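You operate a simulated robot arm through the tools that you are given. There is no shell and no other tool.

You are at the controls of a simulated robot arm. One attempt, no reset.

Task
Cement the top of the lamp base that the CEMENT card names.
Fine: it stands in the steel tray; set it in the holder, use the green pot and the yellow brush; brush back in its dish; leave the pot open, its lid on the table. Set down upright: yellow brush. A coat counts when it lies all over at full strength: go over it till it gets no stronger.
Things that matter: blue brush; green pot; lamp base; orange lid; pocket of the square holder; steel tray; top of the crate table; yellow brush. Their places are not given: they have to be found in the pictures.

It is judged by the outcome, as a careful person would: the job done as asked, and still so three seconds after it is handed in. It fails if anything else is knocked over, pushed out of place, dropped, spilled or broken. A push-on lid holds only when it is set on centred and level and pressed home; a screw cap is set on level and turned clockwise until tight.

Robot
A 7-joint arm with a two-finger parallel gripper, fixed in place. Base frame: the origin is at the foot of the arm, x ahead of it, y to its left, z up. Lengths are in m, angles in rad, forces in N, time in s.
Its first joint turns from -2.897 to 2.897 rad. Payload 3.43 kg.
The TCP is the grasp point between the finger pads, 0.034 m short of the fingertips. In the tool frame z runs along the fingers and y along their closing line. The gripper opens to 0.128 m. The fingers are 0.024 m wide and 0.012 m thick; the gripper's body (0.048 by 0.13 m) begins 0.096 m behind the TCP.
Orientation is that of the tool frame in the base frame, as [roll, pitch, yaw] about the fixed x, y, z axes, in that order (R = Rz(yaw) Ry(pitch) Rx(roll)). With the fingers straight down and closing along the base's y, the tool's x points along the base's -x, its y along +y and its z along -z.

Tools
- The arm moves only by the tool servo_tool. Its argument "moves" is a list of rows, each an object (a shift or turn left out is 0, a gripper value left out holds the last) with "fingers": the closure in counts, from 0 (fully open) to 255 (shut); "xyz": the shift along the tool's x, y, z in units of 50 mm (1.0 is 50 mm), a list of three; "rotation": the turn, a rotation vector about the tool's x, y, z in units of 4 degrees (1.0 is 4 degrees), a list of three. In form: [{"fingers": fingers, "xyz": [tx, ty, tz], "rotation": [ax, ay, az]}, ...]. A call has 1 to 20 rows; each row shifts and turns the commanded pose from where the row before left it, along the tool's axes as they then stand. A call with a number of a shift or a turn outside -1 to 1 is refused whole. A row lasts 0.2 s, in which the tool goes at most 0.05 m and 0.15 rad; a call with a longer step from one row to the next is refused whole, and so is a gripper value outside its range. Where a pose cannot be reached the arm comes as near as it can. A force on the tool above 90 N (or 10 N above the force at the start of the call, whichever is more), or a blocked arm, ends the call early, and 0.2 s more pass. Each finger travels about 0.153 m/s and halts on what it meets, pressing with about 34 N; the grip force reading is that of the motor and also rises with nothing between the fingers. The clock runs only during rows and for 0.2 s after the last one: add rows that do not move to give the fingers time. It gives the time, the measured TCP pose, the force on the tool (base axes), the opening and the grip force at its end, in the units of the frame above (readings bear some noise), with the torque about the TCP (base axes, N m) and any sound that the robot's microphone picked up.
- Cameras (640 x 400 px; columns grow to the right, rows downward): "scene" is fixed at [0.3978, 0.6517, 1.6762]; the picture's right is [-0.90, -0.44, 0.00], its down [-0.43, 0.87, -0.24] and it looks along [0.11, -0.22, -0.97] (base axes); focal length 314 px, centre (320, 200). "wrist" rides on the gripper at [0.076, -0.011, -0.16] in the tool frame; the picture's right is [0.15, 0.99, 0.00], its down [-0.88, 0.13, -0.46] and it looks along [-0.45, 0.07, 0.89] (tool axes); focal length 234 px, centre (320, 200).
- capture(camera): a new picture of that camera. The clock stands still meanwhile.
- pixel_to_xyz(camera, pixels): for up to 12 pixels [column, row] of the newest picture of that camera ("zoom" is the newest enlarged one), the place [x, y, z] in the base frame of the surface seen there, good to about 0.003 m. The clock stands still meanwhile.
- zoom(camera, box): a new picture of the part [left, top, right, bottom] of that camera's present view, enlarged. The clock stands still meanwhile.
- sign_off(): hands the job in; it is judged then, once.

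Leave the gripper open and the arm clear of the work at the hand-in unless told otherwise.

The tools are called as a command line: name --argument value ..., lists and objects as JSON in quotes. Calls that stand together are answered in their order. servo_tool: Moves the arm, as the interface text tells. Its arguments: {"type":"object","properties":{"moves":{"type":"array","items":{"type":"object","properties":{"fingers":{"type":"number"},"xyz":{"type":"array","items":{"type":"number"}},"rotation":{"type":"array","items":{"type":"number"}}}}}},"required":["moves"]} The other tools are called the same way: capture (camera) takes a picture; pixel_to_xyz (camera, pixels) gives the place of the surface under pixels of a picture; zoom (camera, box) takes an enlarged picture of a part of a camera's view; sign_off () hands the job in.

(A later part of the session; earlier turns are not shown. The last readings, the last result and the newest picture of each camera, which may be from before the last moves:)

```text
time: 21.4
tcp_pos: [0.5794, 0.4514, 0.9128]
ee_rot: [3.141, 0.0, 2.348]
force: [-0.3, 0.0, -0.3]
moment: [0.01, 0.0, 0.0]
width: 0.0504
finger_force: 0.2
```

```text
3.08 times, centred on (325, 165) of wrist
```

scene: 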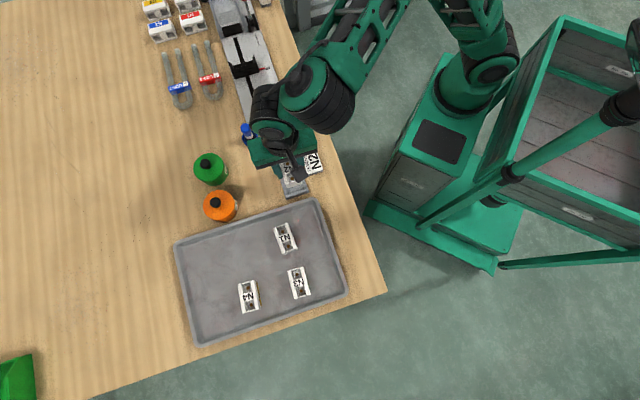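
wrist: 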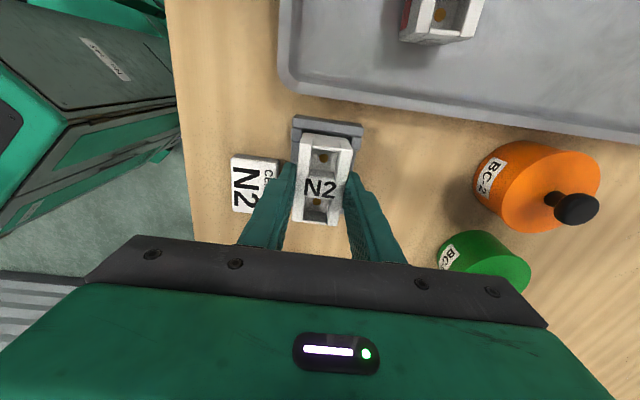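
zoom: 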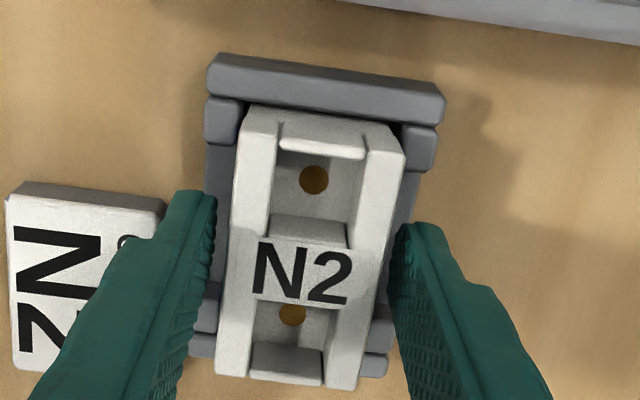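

The fingers are free and the base sits square in the pocket. I lift straight up 100 mm and check.

servo_tool --moves '[{"xyz": [0, 0, -0.2]}, {"xyz": [0, 0, -0.4]}, {"xyz": [0, 0, -0.7]}, {"xyz": [0, 0, -0.9]}, {"xyz": [-0.8, 0, 0]}, {"xyz": [-0.8, 0, 0]}, {"fingers": 100}, {}]'

capture --camera "wrist"

zoom --camera "wrist" --box '[275, 30, 395, 140]'

zoom --camera "scene" --box '[264, 155, 328, 205]'

```text
time: 23.2
tcp_pos: [0.6347, 0.3947, 1.0246]
ee_rot: [3.141, -0.001, 2.347]
force: [0.2, -0.7, 0.4]
moment: [0.0, 0.0, 0.0]
width: 0.0781
finger_force: 0.0
```

```text
taken
```

wrist: 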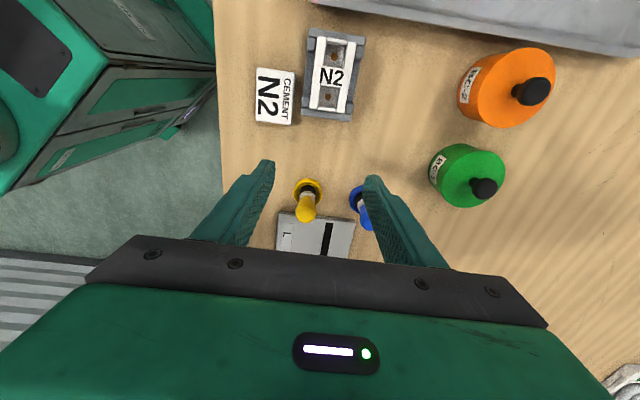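

```text
3.64 times, centred on (335, 85) of wrist
```

zoom: 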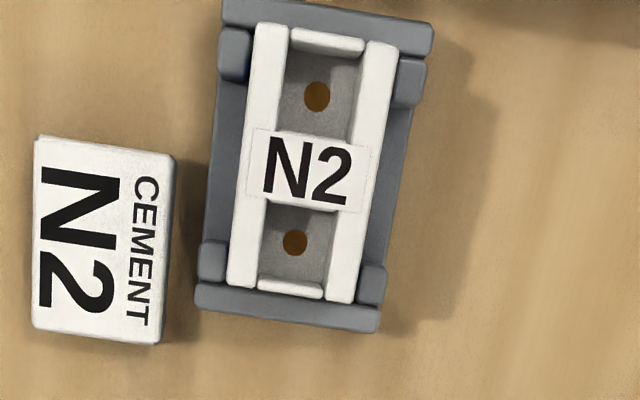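

```text
8.00 times, centred on (296, 180) of scene
```

zoom: 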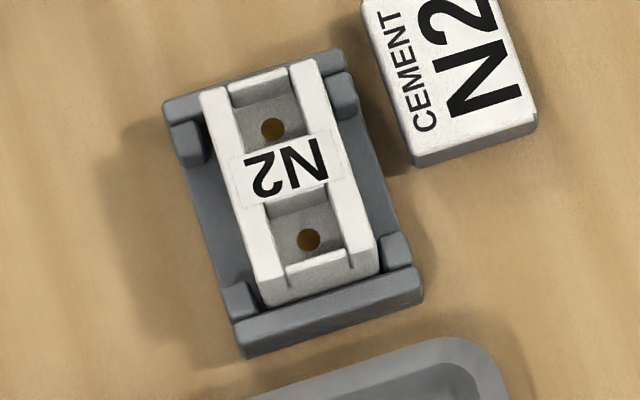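

N2 sits neatly in the holder. Next the green pot's lid. The pot is at radius ≈0.94 m, so I will turn the tool until its closing line is tangential (tool y ≈124°) and later tilt it outwards. First the turn.

servo_tool --moves '[{"rotation": [0, 0, -1]}, {"rotation": [0, 0, -1]}, {"rotation": [0, 0, -1]}, {"rotation": [0, 0, -1]}, {"rotation": [0, 0, -1]}, {"rotation": [0, 0, -1]}, {"rotation": [0, 0, -1]}, {"rotation": [0, 0, -1]}, {"rotation": [0, 0, -1]}, {"rotation": [0, 0, -1]}, {"rotation": [0, 0, -1]}, {"rotation": [0, 0, -1]}, {"rotation": [0, 0, -1]}, {"rotation": [0, 0, -1]}, {"rotation": [0, 0, -1]}, {"rotation": [0, 0, -1]}, {"rotation": [0, 0, -1]}, {"rotation": [0, 0, -1]}, {"rotation": [0, 0, -1]}, {"rotation": [0, 0, -0.95]}]'

capture --camera "wrist"

```text
time: 27.4
tcp_pos: [0.6348, 0.395, 1.023]
ee_rot: [-3.14, 0.001, -2.544]
force: [1.0, -0.6, -0.3]
moment: [-0.03, -0.03, 0.0]
width: 0.078
finger_force: 0.1
```

```text
taken
```

wrist: 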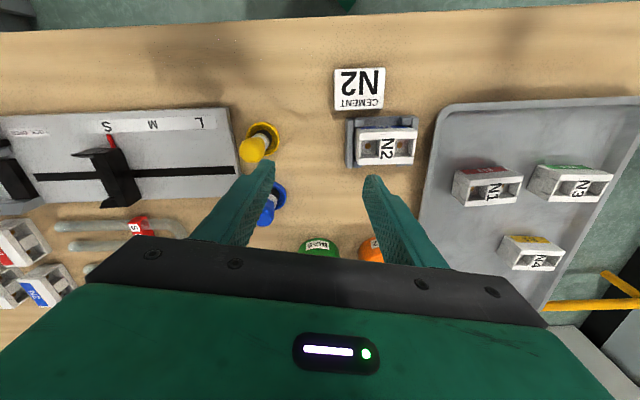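

Tool x now points at the robot (214°). I move out to about (0.72, 0.49, 1.0) and tilt 12° outwards.

servo_tool --moves '[{"xyz": [-0.825, 0.205, 0.1]}, {"xyz": [-0.825, 0.205, 0.1]}, {"xyz": [-0.825, 0.205, 0.1]}, {"rotation": [0, -1, 0]}, {"rotation": [0, -1, 0]}, {"rotation": [0, -1, 0]}, {}, {}]'

capture --camera "wrist"

capture --camera "scene"

```text
time: 29.2
tcp_pos: [0.7219, 0.4906, 1.0075]
ee_rot: [-3.141, 0.207, -2.544]
force: [0.7, -1.2, 1.0]
moment: [0.0, 0.02, 0.01]
width: 0.078
finger_force: 0.1
```

```text
taken
```

wrist: 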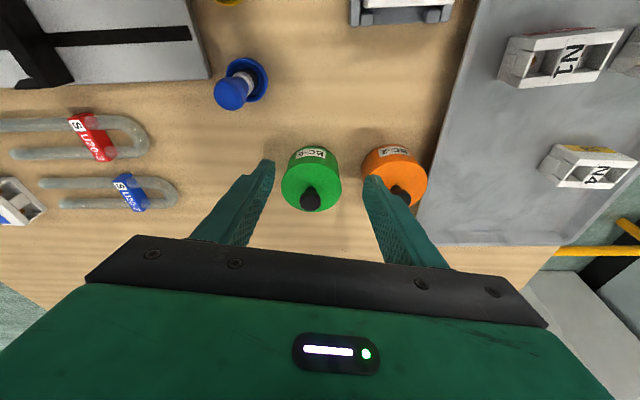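

```text
taken
```

scene: 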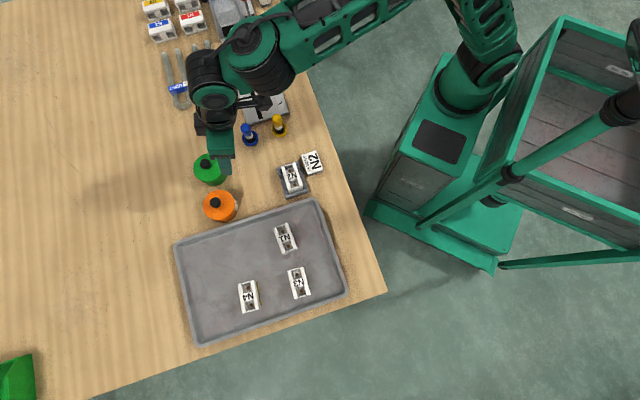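

The green pot is at (311,180) between the fingers. I zoom in to measure lid and knob.

zoom --camera "wrist" --box '[265, 135, 361, 220]'

pixel_to_xyz --camera "zoom" --pixels '[[310, 290], [310, 315], [270, 290], [345, 290], [310, 200], [200, 230], [410, 230], [300, 130], [300, 90], [230, 300], [390, 300], [300, 330]]'

```text
4.71 times, centred on (313, 178) of wrist
```

zoom: 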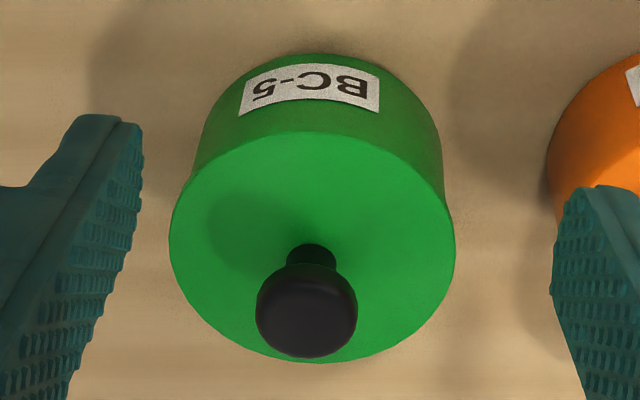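

```text
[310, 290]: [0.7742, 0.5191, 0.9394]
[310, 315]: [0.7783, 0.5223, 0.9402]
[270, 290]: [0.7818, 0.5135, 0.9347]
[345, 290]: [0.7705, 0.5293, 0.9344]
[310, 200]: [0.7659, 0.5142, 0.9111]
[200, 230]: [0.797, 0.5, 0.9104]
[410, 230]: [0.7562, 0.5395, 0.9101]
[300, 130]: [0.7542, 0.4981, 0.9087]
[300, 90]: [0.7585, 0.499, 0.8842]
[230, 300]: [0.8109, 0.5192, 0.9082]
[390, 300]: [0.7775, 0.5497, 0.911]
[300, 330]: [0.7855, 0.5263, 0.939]
```

Lid centre by the wrist view: radius ≈0.938, tangentially ≈−3 mm. I approach to above the knob (TCP radius 0.934, z 0.985), keeping the tilt.

servo_tool --moves '[{"xyz": [-0.37, -0.016, 0.23]}, {"xyz": [-0.37, -0.016, 0.23]}, {"xyz": [-0.362, -0.016, 0.23]}, {}, {}]'

capture --camera "wrist"

zoom --camera "wrist" --box '[250, 110, 390, 240]'

zoom --camera "scene" --box '[185, 140, 265, 195]'

```text
time: 30.4
tcp_pos: [0.7725, 0.5228, 0.9864]
ee_rot: [-3.141, 0.21, -2.542]
force: [-0.6, 0.4, -0.1]
moment: [-0.03, 0.0, -0.06]
width: 0.078
finger_force: 0.2
```

```text
taken
```

wrist: 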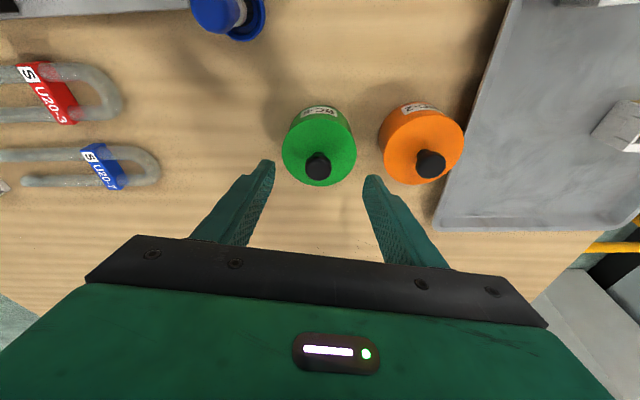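

```text
3.08 times, centred on (320, 175) of wrist
```

zoom: 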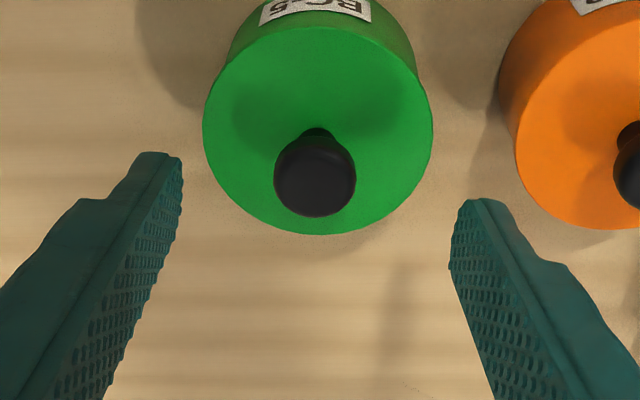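

```text
7.27 times, centred on (225, 168) of scene
```

zoom: 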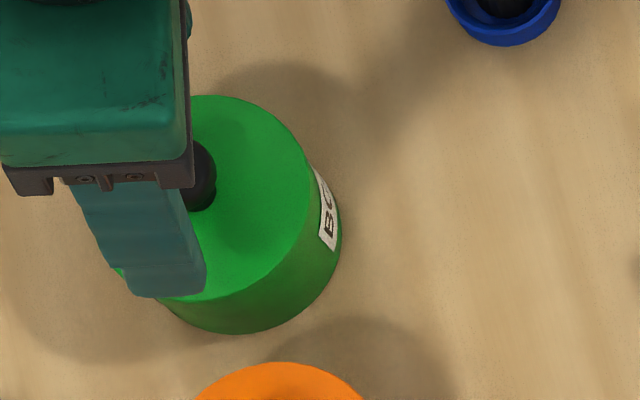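

The knob lies centred between the fingers (offset about −1 mm). I lower to z≈0.954 so the fingertips flank the knob just above the lid, then check.

servo_tool --moves '[{"xyz": [0.035, -0.006, 0.21]}, {"xyz": [0.035, -0.005, 0.21]}, {"xyz": [0.034, -0.005, 0.21]}, {}, {}]'

zoom --camera "wrist" --box '[250, 110, 390, 240]'

zoom --camera "scene" --box '[180, 140, 260, 190]'

```text
time: 31.6
tcp_pos: [0.773, 0.5221, 0.955]
ee_rot: [3.141, 0.21, -2.543]
force: [-0.3, 1.1, 0.0]
moment: [-0.02, 0.02, -0.01]
width: 0.0779
finger_force: 0.1
```

```text
3.08 times, centred on (320, 175) of wrist
```

zoom: 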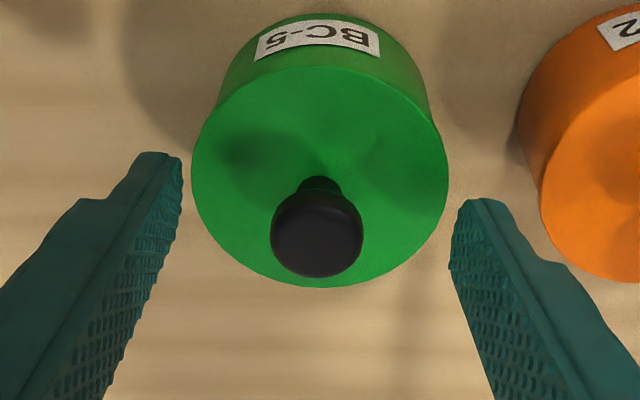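

```text
8.00 times, centred on (220, 165) of scene
```

zoom: 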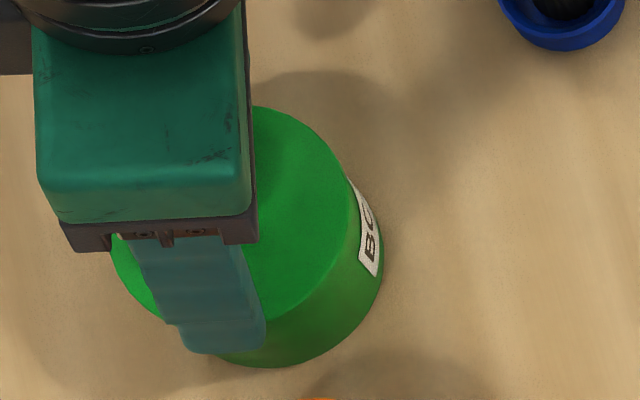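

The knob sits between the pads. I close the fingers on it.

servo_tool --moves '[{"fingers": 160}, {"fingers": 190}, {"fingers": 255}, {}, {}]'

zoom --camera "wrist" --box '[250, 110, 390, 240]'

```text
time: 32.8
tcp_pos: [0.7747, 0.5221, 0.9552]
ee_rot: [3.14, 0.208, -2.544]
force: [-1.3, -0.5, 0.6]
moment: [-0.01, -0.01, -0.03]
width: 0.0238
finger_force: 33.7
heard: snap
```

```text
3.08 times, centred on (320, 175) of wrist
```

zoom: 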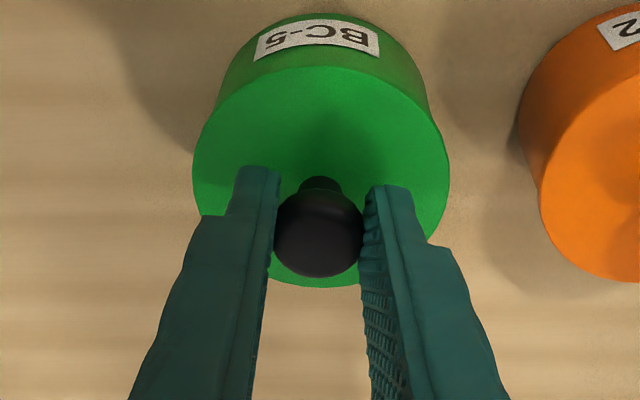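

Gripped at 24 mm; a "snap" was heard, likely the push-on lid letting go. I lift straight up a few mm at a time.

servo_tool --moves '[{"xyz": [-0.02, 0, -0.098]}, {"xyz": [-0.02, 0, -0.098]}, {}, {}]'

capture --camera "wrist"

zoom --camera "scene" --box '[180, 140, 260, 190]'

```text
time: 33.8
tcp_pos: [0.7741, 0.5229, 0.9649]
ee_rot: [-3.14, 0.207, -2.544]
force: [0.0, 0.4, -0.4]
moment: [0.0, -0.01, -0.01]
width: 0.0239
finger_force: 33.8
```

```text
taken
```

wrist: 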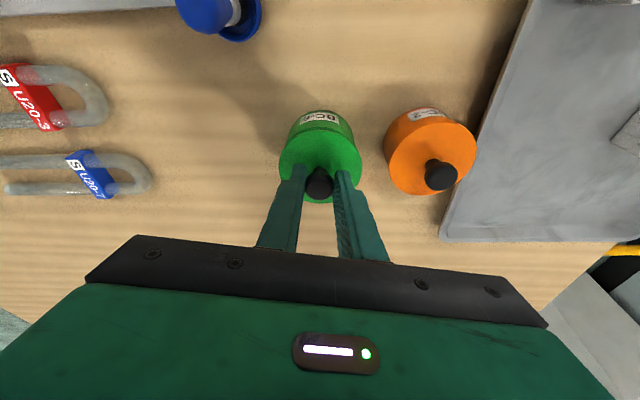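

```text
8.00 times, centred on (220, 165) of scene
```

zoom: 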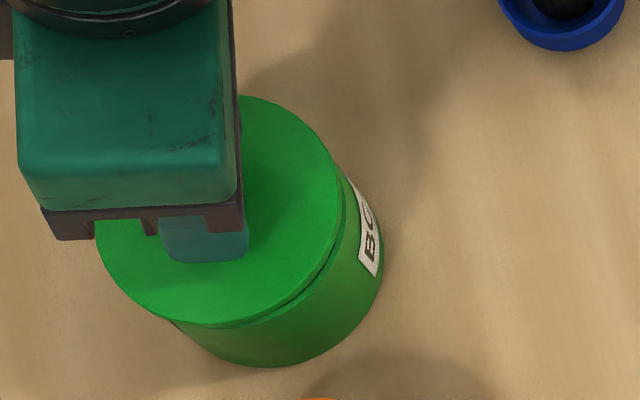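

The lid is coming off (a seam shows). I raise it another 35 mm.

servo_tool --moves '[{"xyz": [-0.05, 0, -0.235]}, {"xyz": [-0.05, 0, -0.235]}, {"xyz": [-0.05, 0, -0.235]}, {}]'

capture --camera "wrist"

zoom --camera "scene" --box '[170, 130, 260, 190]'

```text
time: 34.8
tcp_pos: [0.7738, 0.5224, 1.0]
ee_rot: [-3.141, 0.209, -2.542]
force: [0.5, -0.4, -1.2]
moment: [-0.02, 0.01, 0.01]
width: 0.024
finger_force: 33.4
```

```text
taken
```

wrist: 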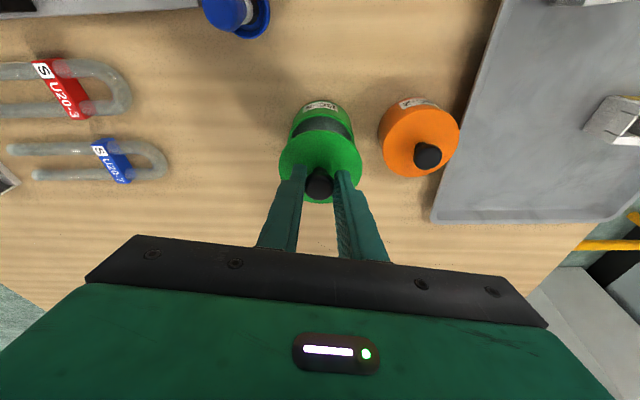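

```text
6.67 times, centred on (215, 160) of scene
```

zoom: 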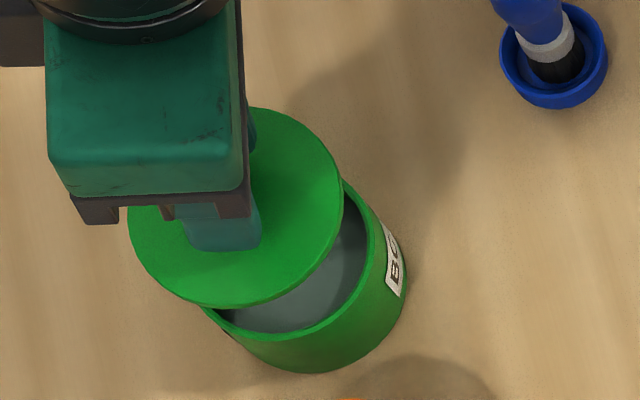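

The lid is clear and the grey cement shows in the pot. Keeping the tilt (lid stays level) I carry it to a free spot near (0.66, 0.50).

servo_tool --moves '[{"xyz": [0.4, 0.16, -0.086]}, {"xyz": [0.6, 0.25, -0.128]}, {"xyz": [0.6, 0.25, -0.128]}, {"xyz": [0.594, 0.238, -0.126]}, {}, {}]'

capture --camera "wrist"

capture --camera "scene"

```text
time: 36.2
tcp_pos: [0.6539, 0.4963, 1.0006]
ee_rot: [3.14, 0.21, -2.544]
force: [1.0, 0.1, -0.2]
moment: [0.0, -0.02, -0.01]
width: 0.0236
finger_force: 35.0
```

```text
taken
```

wrist: 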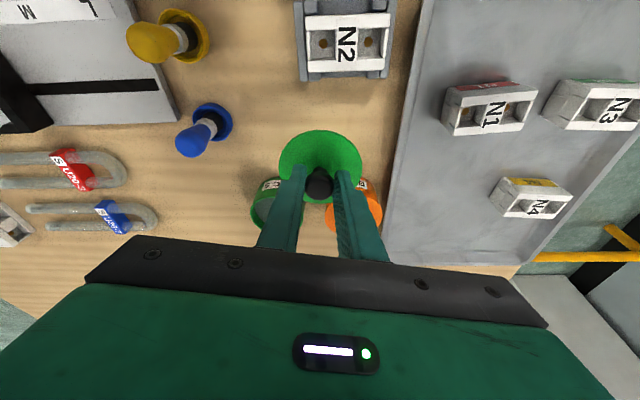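

```text
taken
```

scene: 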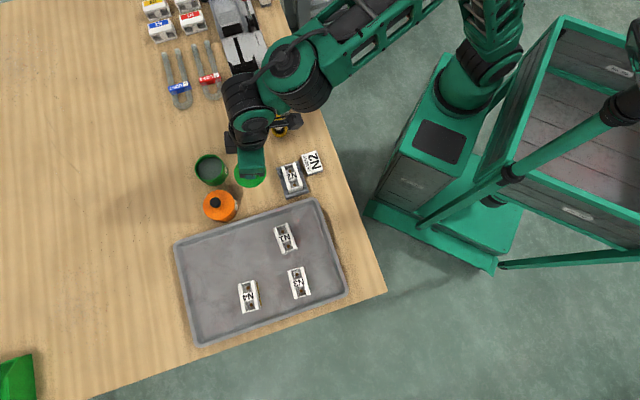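

I shift the drop spot 12 mm outward for more room from the holder and come down to z≈0.922.

servo_tool --moves '[{"xyz": [-0.228, 0, 0.048]}, {"xyz": [0.082, 0, 0.385]}, {"xyz": [0.082, 0, 0.385]}, {"xyz": [0.082, 0, 0.385]}, {"xyz": [0.082, 0, 0.385]}, {}, {}]'

capture --camera "wrist"

zoom --camera "scene" --box '[190, 140, 320, 220]'

```text
time: 37.8
tcp_pos: [0.667, 0.5031, 0.9226]
ee_rot: [3.141, 0.21, -2.542]
force: [0.7, -0.8, -0.7]
moment: [0.0, -0.04, 0.02]
width: 0.024
finger_force: 33.9
```

```text
taken
```

wrist: 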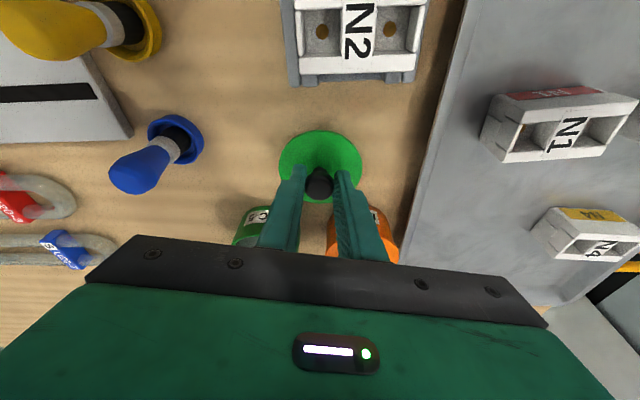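

```text
4.92 times, centred on (255, 180) of scene
```

zoom: 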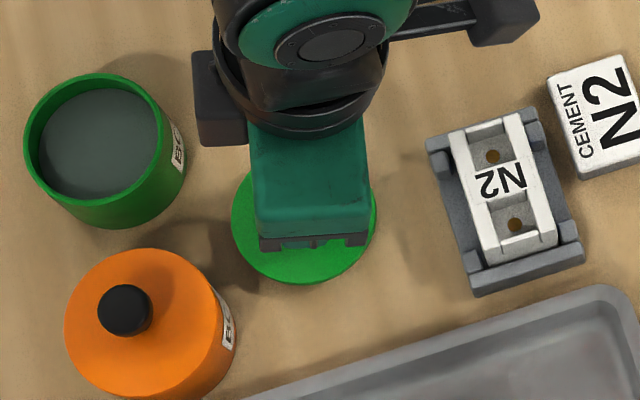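

There is room all round. I lower slowly until the lid touches the table.

servo_tool --moves '[{"xyz": [0.0083, 0, 0.039]}, {"xyz": [0.0083, 0, 0.039]}, {"xyz": [0.0083, 0, 0.039]}, {"xyz": [0.0083, 0, 0.039]}, {"xyz": [0.0083, 0, 0.039]}, {}]'

```text
time: 39.2
tcp_pos: [0.6651, 0.5051, 0.9144]
ee_rot: [3.14, 0.211, -2.542]
force: [-1.6, -0.9, 9.2]
moment: [-0.05, 0.03, -0.03]
width: 0.0238
finger_force: 34.4
```

9 N of contact at z 0.914: the lid touches the table. I press 1 mm more, then open.

servo_tool --moves '[{"xyz": [0.004, 0, 0.02]}, {}, {"fingers": 190}, {"fingers": 160}, {}, {}]'

capture --camera "wrist"

zoom --camera "wrist" --box '[250, 110, 390, 240]'

```text
time: 40.6
tcp_pos: [0.6662, 0.5044, 0.9118]
ee_rot: [-3.14, 0.209, -2.544]
force: [-0.4, 0.2, -0.2]
moment: [0.01, 0.0, -0.01]
width: 0.0477
finger_force: 0.1
```

```text
taken
```

wrist: 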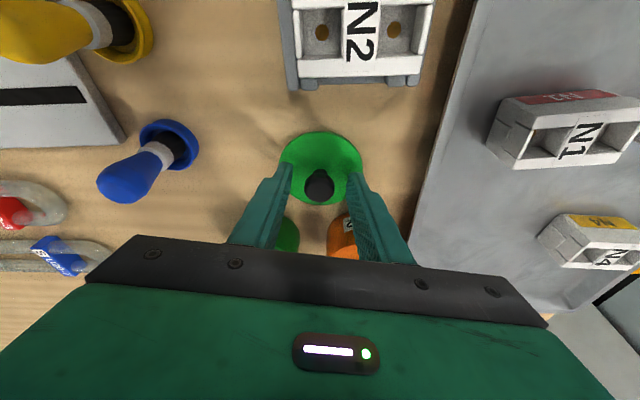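

```text
3.08 times, centred on (320, 175) of wrist
```

zoom: 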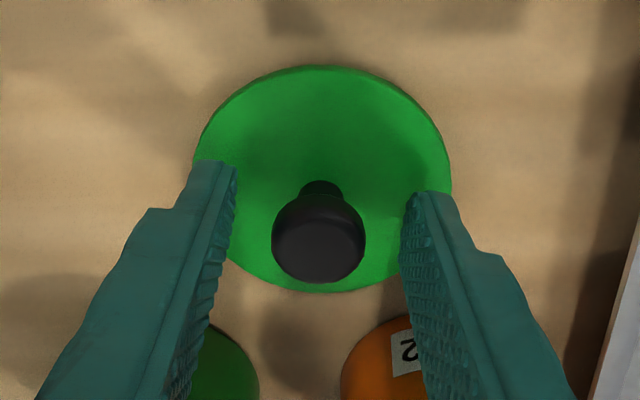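

The lid rests flat on the table. I raise the hand 95 mm straight up, undo the tilt, and go above the yellow brush at about (0.673, 0.343).

servo_tool --moves '[{"xyz": [-0.06, 0, -0.29]}, {"xyz": [-0.1, 0, -0.49]}, {"xyz": [-0.12, 0, -0.59]}, {"xyz": [-0.12, 0, -0.59], "fingers": 130}, {"rotation": [0, 1, 0]}, {"rotation": [0, 1, 0]}, {"rotation": [0, 1, 0]}, {}]'

capture --camera "wrist"

```text
time: 42.4
tcp_pos: [0.6642, 0.5036, 1.0114]
ee_rot: [3.141, 0.0, -2.542]
force: [0.0, 0.2, 0.1]
moment: [0.04, 0.01, 0.02]
width: 0.063
finger_force: 0.2
```

```text
taken
```

wrist: 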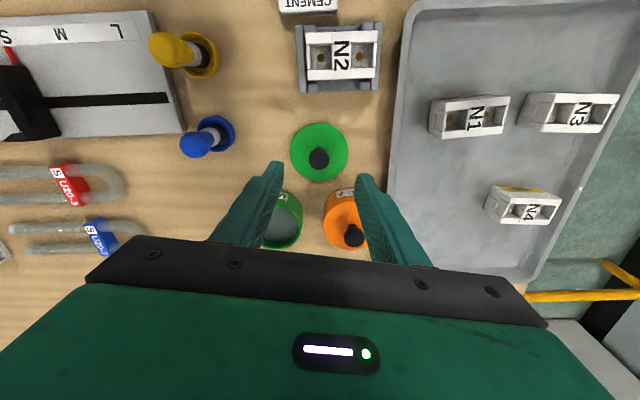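

servo_tool --moves '[{"xyz": [0.417, -0.688, -0.1]}, {"xyz": [0.417, -0.688, -0.1]}, {"xyz": [0.417, -0.688, -0.1]}, {"xyz": [0.417, -0.688, -0.1]}, {}, {}]'

capture --camera "wrist"

zoom --camera "wrist" --box '[250, 110, 390, 240]'

```text
time: 43.8
tcp_pos: [0.6727, 0.3438, 1.0326]
ee_rot: [3.141, 0.001, -2.544]
force: [-1.7, 0.6, -0.2]
moment: [0.02, 0.0, 0.0]
width: 0.063
finger_force: 0.1
```

```text
taken
```

wrist: 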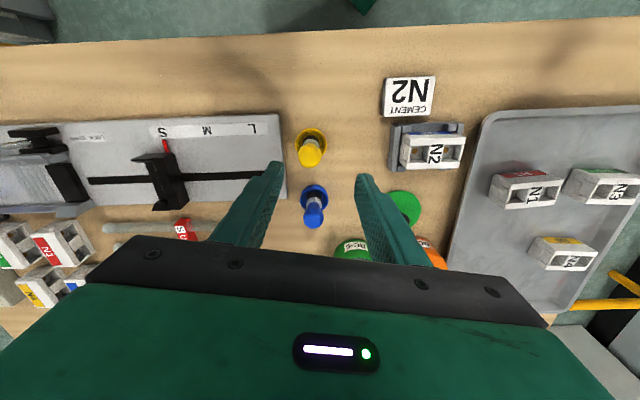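

```text
3.08 times, centred on (320, 175) of wrist
```

zoom: 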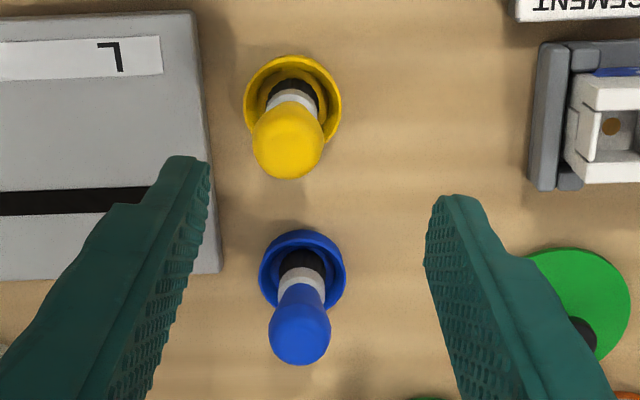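

I query the yellow brush's handle top and dish in the zoom to centre on it.

pixel_to_xyz --camera "zoom" --pixels '[[288, 140], [288, 155], [270, 145], [306, 145], [292, 98], [250, 105], [335, 105], [292, 62], [300, 320], [288, 170], [270, 75], [320, 140]]'

zoom --camera "scene" --box '[250, 100, 310, 150]'

```text
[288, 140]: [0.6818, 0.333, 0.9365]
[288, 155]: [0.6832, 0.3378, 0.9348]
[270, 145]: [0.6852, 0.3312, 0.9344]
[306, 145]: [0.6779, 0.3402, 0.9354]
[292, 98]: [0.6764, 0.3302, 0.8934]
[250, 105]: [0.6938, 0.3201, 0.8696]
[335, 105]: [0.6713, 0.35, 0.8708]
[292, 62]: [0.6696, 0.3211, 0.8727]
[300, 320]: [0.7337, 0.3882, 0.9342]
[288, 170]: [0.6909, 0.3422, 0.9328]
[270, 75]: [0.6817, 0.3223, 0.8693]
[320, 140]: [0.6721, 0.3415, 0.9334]
```

```text
8.00 times, centred on (280, 125) of scene
```

zoom: 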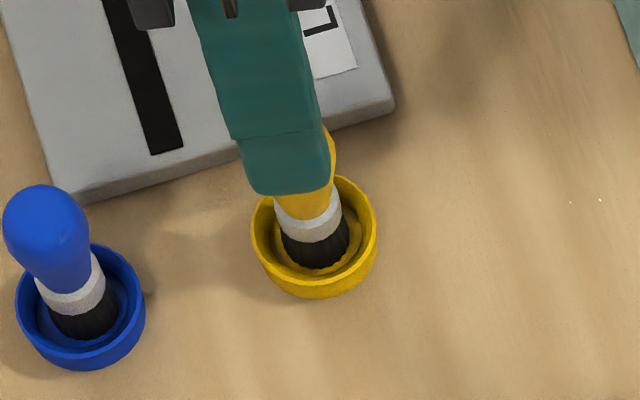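

The handle axis comes out at about (0.6825, 0.336), its top at z≈0.937. I shift −11 mm in tool y, −4 mm in x and lower to z≈0.985 to check.

servo_tool --moves '[{"xyz": [-0.04, -0.11, 0.32]}, {"xyz": [-0.04, -0.11, 0.32]}, {"xyz": [0, 0, 0.32]}, {}, {}]'

capture --camera "wrist"

zoom --camera "wrist" --box '[250, 110, 390, 240]'

zoom --camera "scene" --box '[180, 140, 250, 195]'

pixel_to_xyz --camera "zoom" --pixels '[[250, 180], [300, 200], [200, 220], [270, 250], [330, 130], [160, 200], [320, 300]]'

```text
time: 45.0
tcp_pos: [0.6819, 0.3361, 0.9845]
ee_rot: [-3.141, 0.0, -2.542]
force: [0.1, -0.2, 0.8]
moment: [-0.02, 0.0, -0.01]
width: 0.0626
finger_force: 0.1
```

```text
taken
```

wrist: 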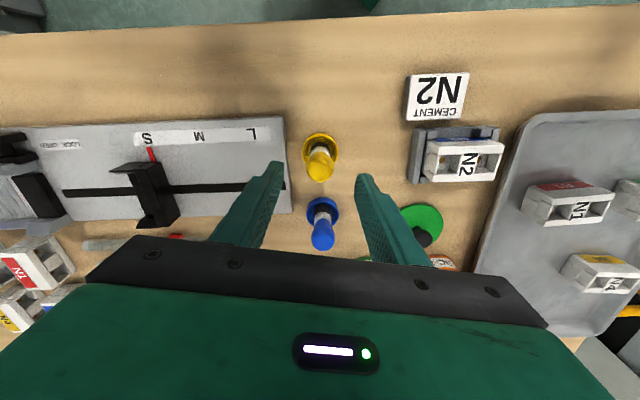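

```text
3.08 times, centred on (320, 175) of wrist
```

zoom: 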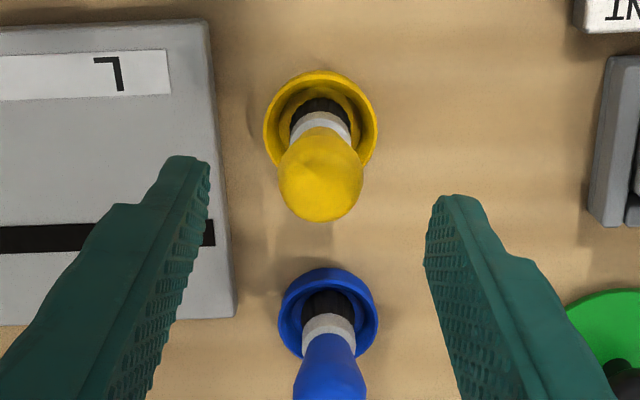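

```text
7.27 times, centred on (215, 168) of scene
```

zoom: 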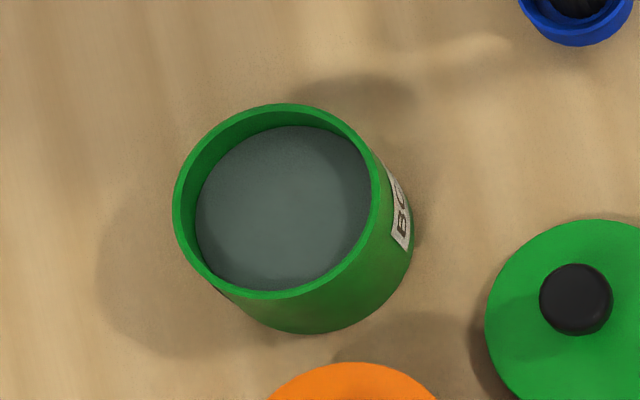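

```text
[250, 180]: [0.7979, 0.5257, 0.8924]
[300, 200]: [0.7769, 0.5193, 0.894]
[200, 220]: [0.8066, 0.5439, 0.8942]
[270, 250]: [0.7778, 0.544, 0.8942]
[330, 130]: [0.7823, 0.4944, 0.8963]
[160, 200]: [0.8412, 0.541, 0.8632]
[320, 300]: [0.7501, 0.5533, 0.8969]
```

The cement surface is at z≈0.8935, the rim ≈0.909, pot centre ≈ (0.779, 0.527). The yellow handle is well centred between the fingers. I go down to z≈0.935 and check before closing.

servo_tool --moves '[{"xyz": [0.02, 0.02, 0.33]}, {"xyz": [0, 0, 0.33]}, {"xyz": [0, 0, 0.33]}, {}, {}]'

zoom --camera "wrist" --box '[250, 110, 390, 240]'

zoom --camera "scene" --box '[250, 90, 320, 150]'

```text
time: 46.2
tcp_pos: [0.6799, 0.337, 0.9344]
ee_rot: [-3.141, 0.0, -2.544]
force: [0.0, -0.2, -0.7]
moment: [-0.01, -0.02, -0.03]
width: 0.0626
finger_force: 0.1
```

```text
3.08 times, centred on (320, 175) of wrist
```

zoom: 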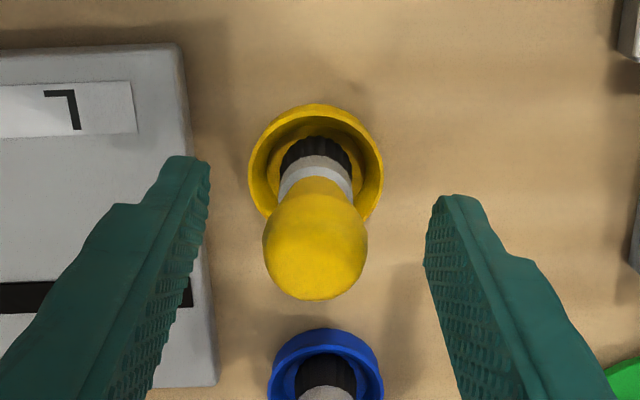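

```text
6.67 times, centred on (285, 120) of scene
```

zoom: 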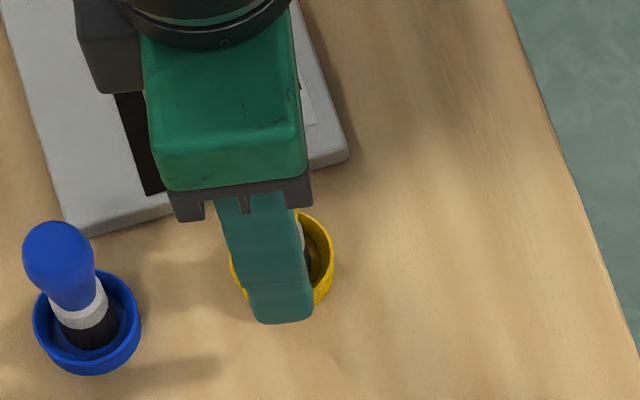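

Centred. I close the fingers on the handle.

servo_tool --moves '[{"xyz": [0.04, 0, 0]}, {"fingers": 180}, {"fingers": 255}, {}, {}]'

zoom --camera "wrist" --box '[250, 110, 390, 240]'

```text
time: 47.4
tcp_pos: [0.6781, 0.3353, 0.9326]
ee_rot: [3.141, -0.001, -2.543]
force: [0.5, -1.0, 1.4]
moment: [0.01, 0.02, 0.0]
width: 0.0262
finger_force: 34.4
```

```text
3.08 times, centred on (320, 175) of wrist
```

zoom: 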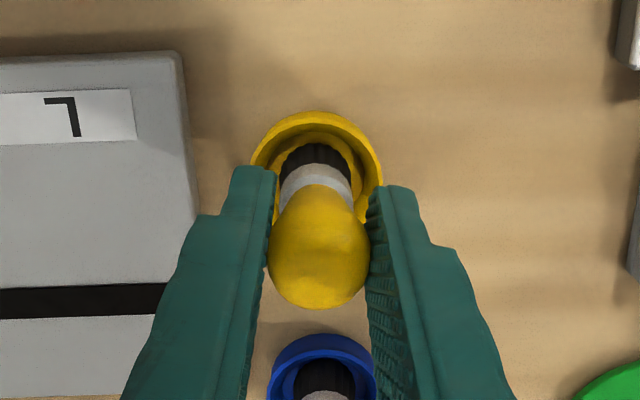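

Gripped (26 mm). I note the grip pose (0.678, 0.335, 0.933) for the return. I lift it straight up.

servo_tool --moves '[{"xyz": [0, 0, -0.2]}, {"xyz": [0, 0, -0.4]}, {"xyz": [0, 0, -0.6]}, {"xyz": [0, 0, -0.6]}, {}, {}]'

capture --camera "wrist"

zoom --camera "wrist" --box '[250, 110, 390, 240]'

zoom --camera "scene" --box '[240, 90, 320, 150]'

```text
time: 48.8
tcp_pos: [0.6809, 0.3355, 1.0248]
ee_rot: [3.141, -0.001, -2.543]
force: [0.1, 0.3, -0.4]
moment: [-0.01, -0.01, 0.0]
width: 0.026
finger_force: 34.2
```

```text
taken
```

wrist: 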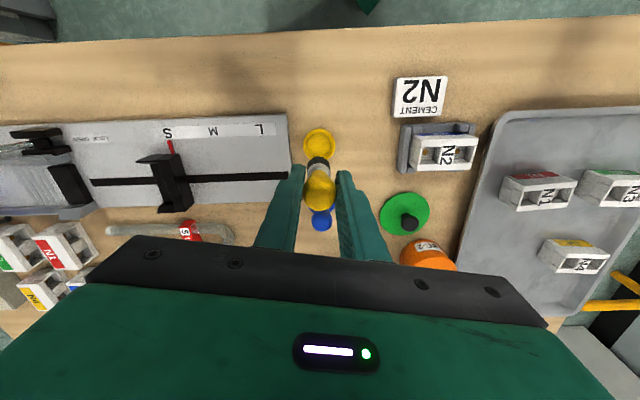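

```text
3.08 times, centred on (320, 175) of wrist
```

zoom: 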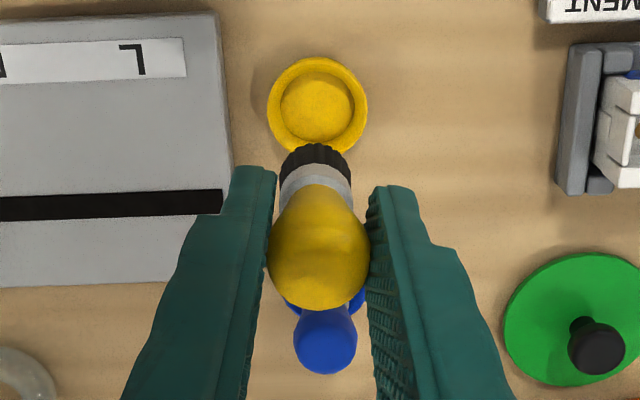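

```text
6.67 times, centred on (280, 120) of scene
```

zoom: 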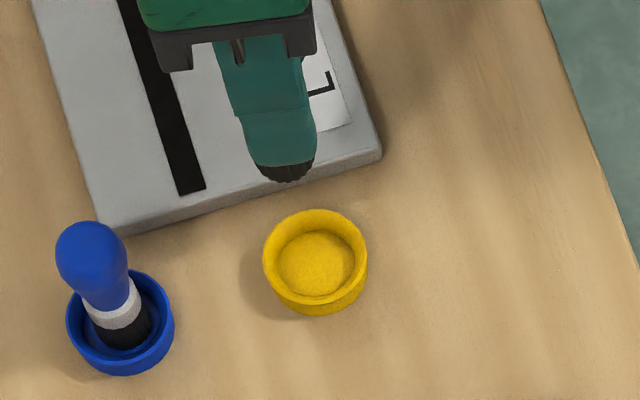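

The brush is out, its dish stays at (0.682, 0.336). I carry it towards the pot and tilt 12° outwards again.

servo_tool --moves '[{"xyz": [-0.3, 0.256, 0]}, {"xyz": [-0.6025, 0.5125, 0]}, {"xyz": [-0.6025, 0.5125, 0]}, {"xyz": [-0.6025, 0.5125, 0]}, {"xyz": [-0.3, 0.256, 0]}, {"rotation": [0, -1, 0]}, {"rotation": [0, -1, 0]}, {"rotation": [0, -1, 0]}, {}, {}]'

capture --camera "wrist"

capture --camera "scene"

```text
time: 51.0
tcp_pos: [0.7211, 0.4872, 1.0247]
ee_rot: [3.138, 0.209, -2.544]
force: [-0.2, 0.1, -0.9]
moment: [0.01, 0.02, 0.01]
width: 0.0258
finger_force: 34.1
```

```text
taken
```

wrist: 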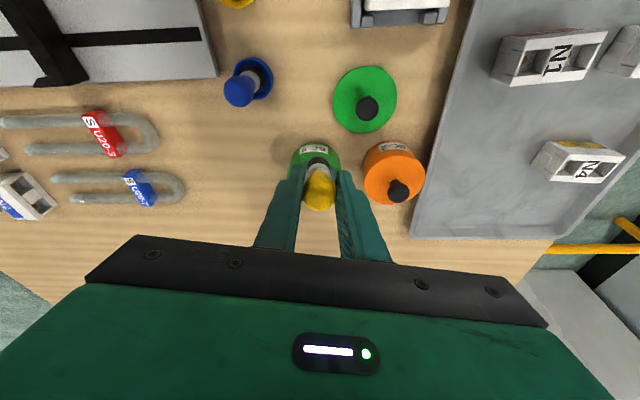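

```text
taken
```

scene: 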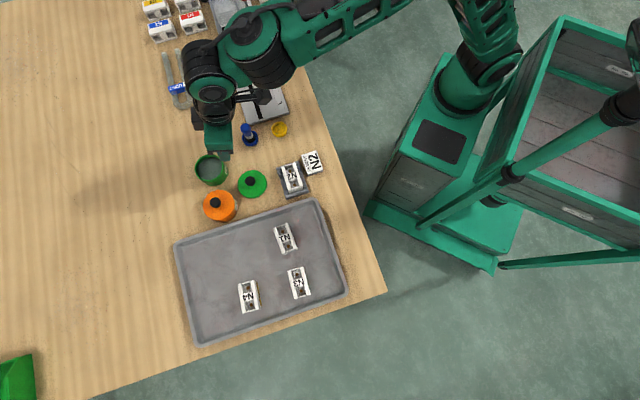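

Now out over the pot: TCP radius ≈0.927, z≈0.99, bristles still above the rim; then a look.

servo_tool --moves '[{"xyz": [-0.319, -0.007, 0.306]}, {"xyz": [-0.319, -0.007, 0.306]}, {"xyz": [-0.318, -0.006, 0.306]}, {}, {}]'

zoom --camera "scene" --box '[175, 135, 255, 190]'

zoom --camera "wrist" --box '[250, 90, 390, 230]'

```text
time: 52.2
tcp_pos: [0.7693, 0.5182, 0.9883]
ee_rot: [3.141, 0.209, -2.543]
force: [0.4, -0.2, -0.4]
moment: [-0.04, 0.01, 0.01]
width: 0.0262
finger_force: 34.1
```

```text
7.27 times, centred on (215, 162) of scene
```

zoom: 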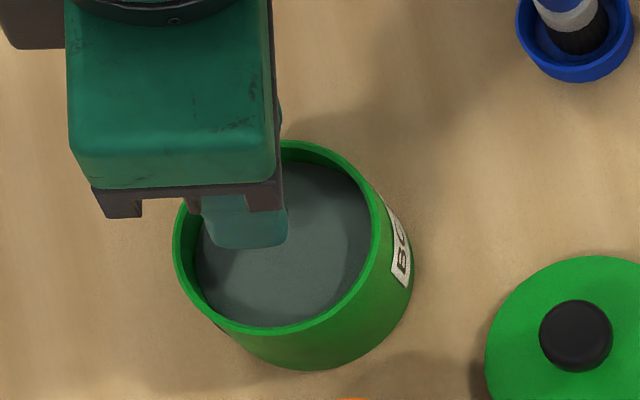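

```text
2.86 times, centred on (320, 160) of wrist
```

zoom: 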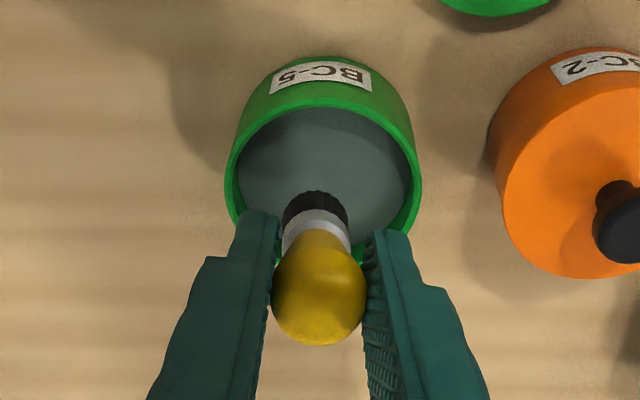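

The bristles hang inside the rim. I dip straight down about 40 mm so the bristle ends go ~8 mm into the cement.

servo_tool --moves '[{"xyz": [0.042, 0, 0.196]}, {"xyz": [0.042, 0, 0.196]}, {"xyz": [0.042, 0, 0.196]}, {"xyz": [0.042, 0, 0.196]}, {}, {}]'

capture --camera "wrist"

zoom --camera "wrist" --box '[250, 90, 390, 230]'

zoom --camera "scene" --box '[175, 135, 255, 190]'

```text
time: 53.6
tcp_pos: [0.7684, 0.518, 0.9503]
ee_rot: [3.139, 0.213, -2.542]
force: [2.0, 2.6, 26.4]
moment: [0.25, -0.26, -0.01]
width: 0.0263
finger_force: 34.0
```

```text
taken
```

wrist: 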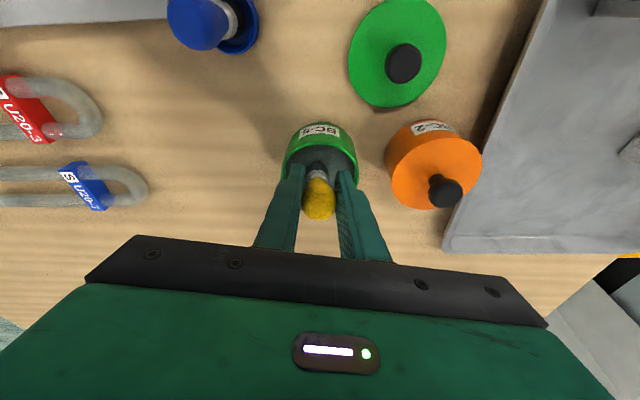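

```text
2.86 times, centred on (320, 160) of wrist
```

zoom: 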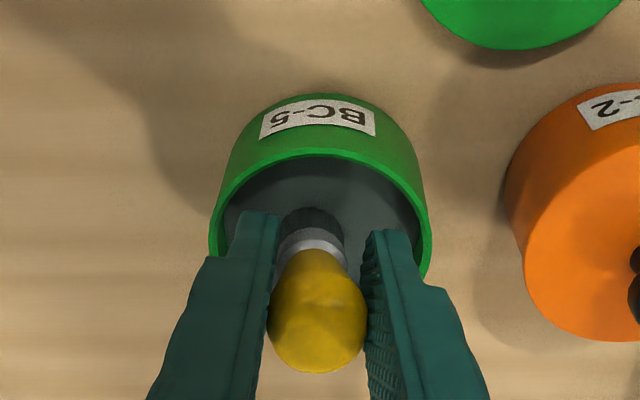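

```text
7.27 times, centred on (215, 162) of scene
```

zoom: 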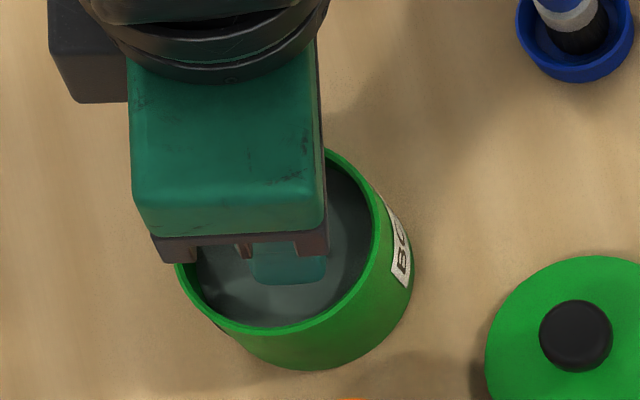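

26 N: the bristles press on the cement and the handle has slid up a bit in the grip. I lift out and look at the brush.

servo_tool --moves '[{"xyz": [-0.02, 0, -0.1]}, {"xyz": [-0.042, 0, -0.196]}, {"xyz": [-0.042, 0, -0.196]}, {"xyz": [-0.042, 0, -0.196]}, {"xyz": [-0.03, 0, -0.15]}, {}]'

capture --camera "wrist"

zoom --camera "wrist" --box '[250, 90, 390, 230]'

zoom --camera "scene" --box '[175, 135, 255, 190]'

```text
time: 55.0
tcp_pos: [0.7688, 0.5173, 0.9922]
ee_rot: [3.14, 0.209, -2.542]
force: [-1.1, 0.2, -0.1]
moment: [0.02, 0.02, 0.01]
width: 0.0257
finger_force: 34.2
```

```text
taken
```

wrist: 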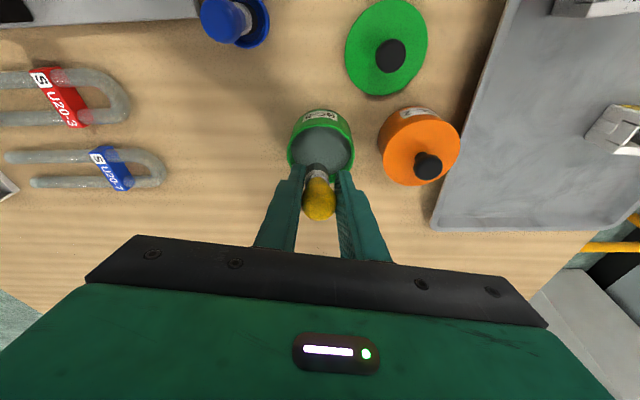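

```text
2.86 times, centred on (320, 160) of wrist
```

zoom: 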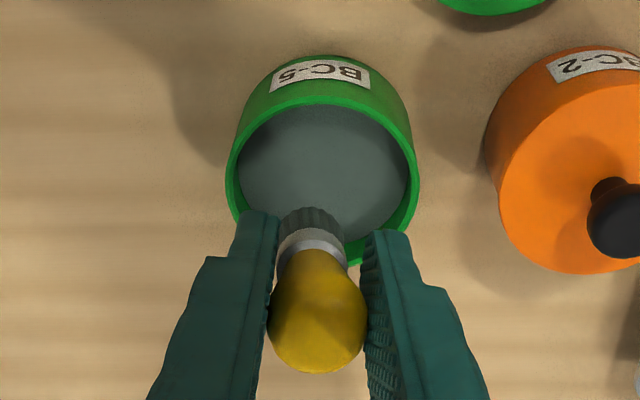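

```text
7.27 times, centred on (215, 162) of scene
```

zoom: 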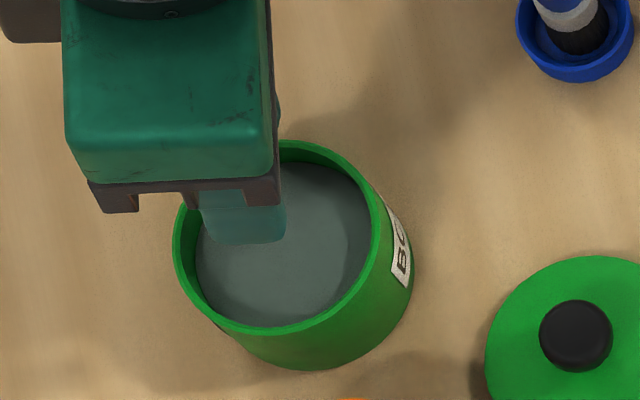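

The bristles are grey with cement. Now back inwards, upright again, and over the lamp base at (0.579, 0.453).

servo_tool --moves '[{"xyz": [0.5, 0, -0.3]}, {"xyz": [0.7, 0, -0.28]}, {"xyz": [0.41, 0, -0.17]}, {"rotation": [0, 1, 0]}, {"rotation": [0, 1, 0]}, {"rotation": [0, 1, 0]}, {"xyz": [0.5, 0.25, 0]}, {"xyz": [0.709, 0.358, 0]}, {"xyz": [0.709, 0.358, 0]}, {"xyz": [0.21, 0.108, 0]}, {}, {}]'

capture --camera "wrist"

zoom --camera "wrist" --box '[250, 90, 390, 230]'

zoom --camera "scene" --box '[240, 145, 330, 215]'

```text
time: 57.6
tcp_pos: [0.5791, 0.4539, 1.0108]
ee_rot: [-3.141, 0.0, -2.543]
force: [-0.3, 1.1, -0.2]
moment: [0.04, 0.01, 0.01]
width: 0.0259
finger_force: 33.8
```

```text
taken
```

wrist: 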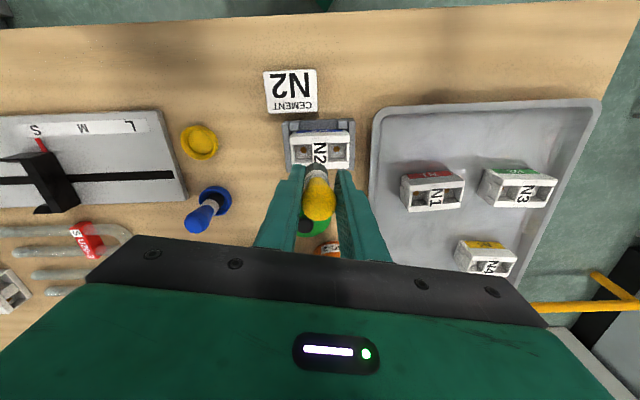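

```text
2.86 times, centred on (320, 160) of wrist
```

zoom: 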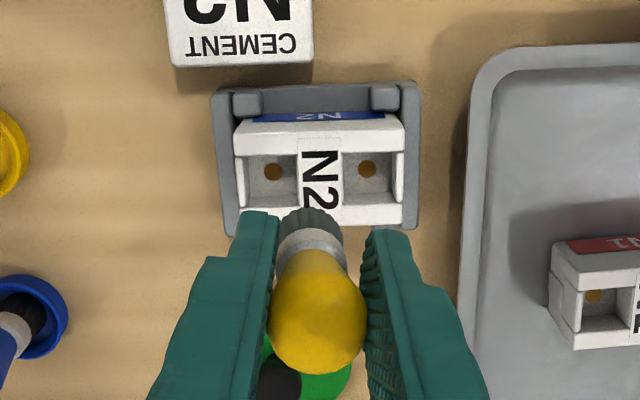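

```text
5.71 times, centred on (285, 180) of scene
```

zoom: 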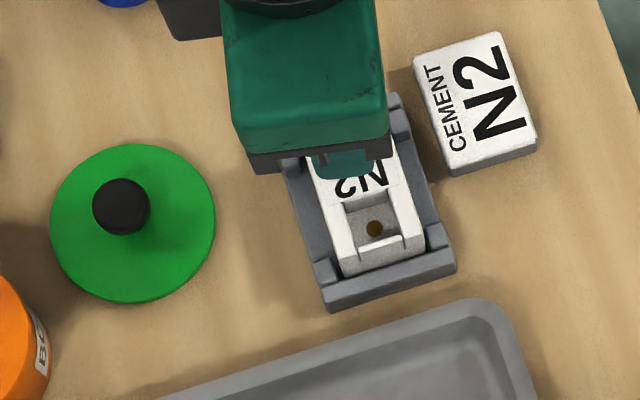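

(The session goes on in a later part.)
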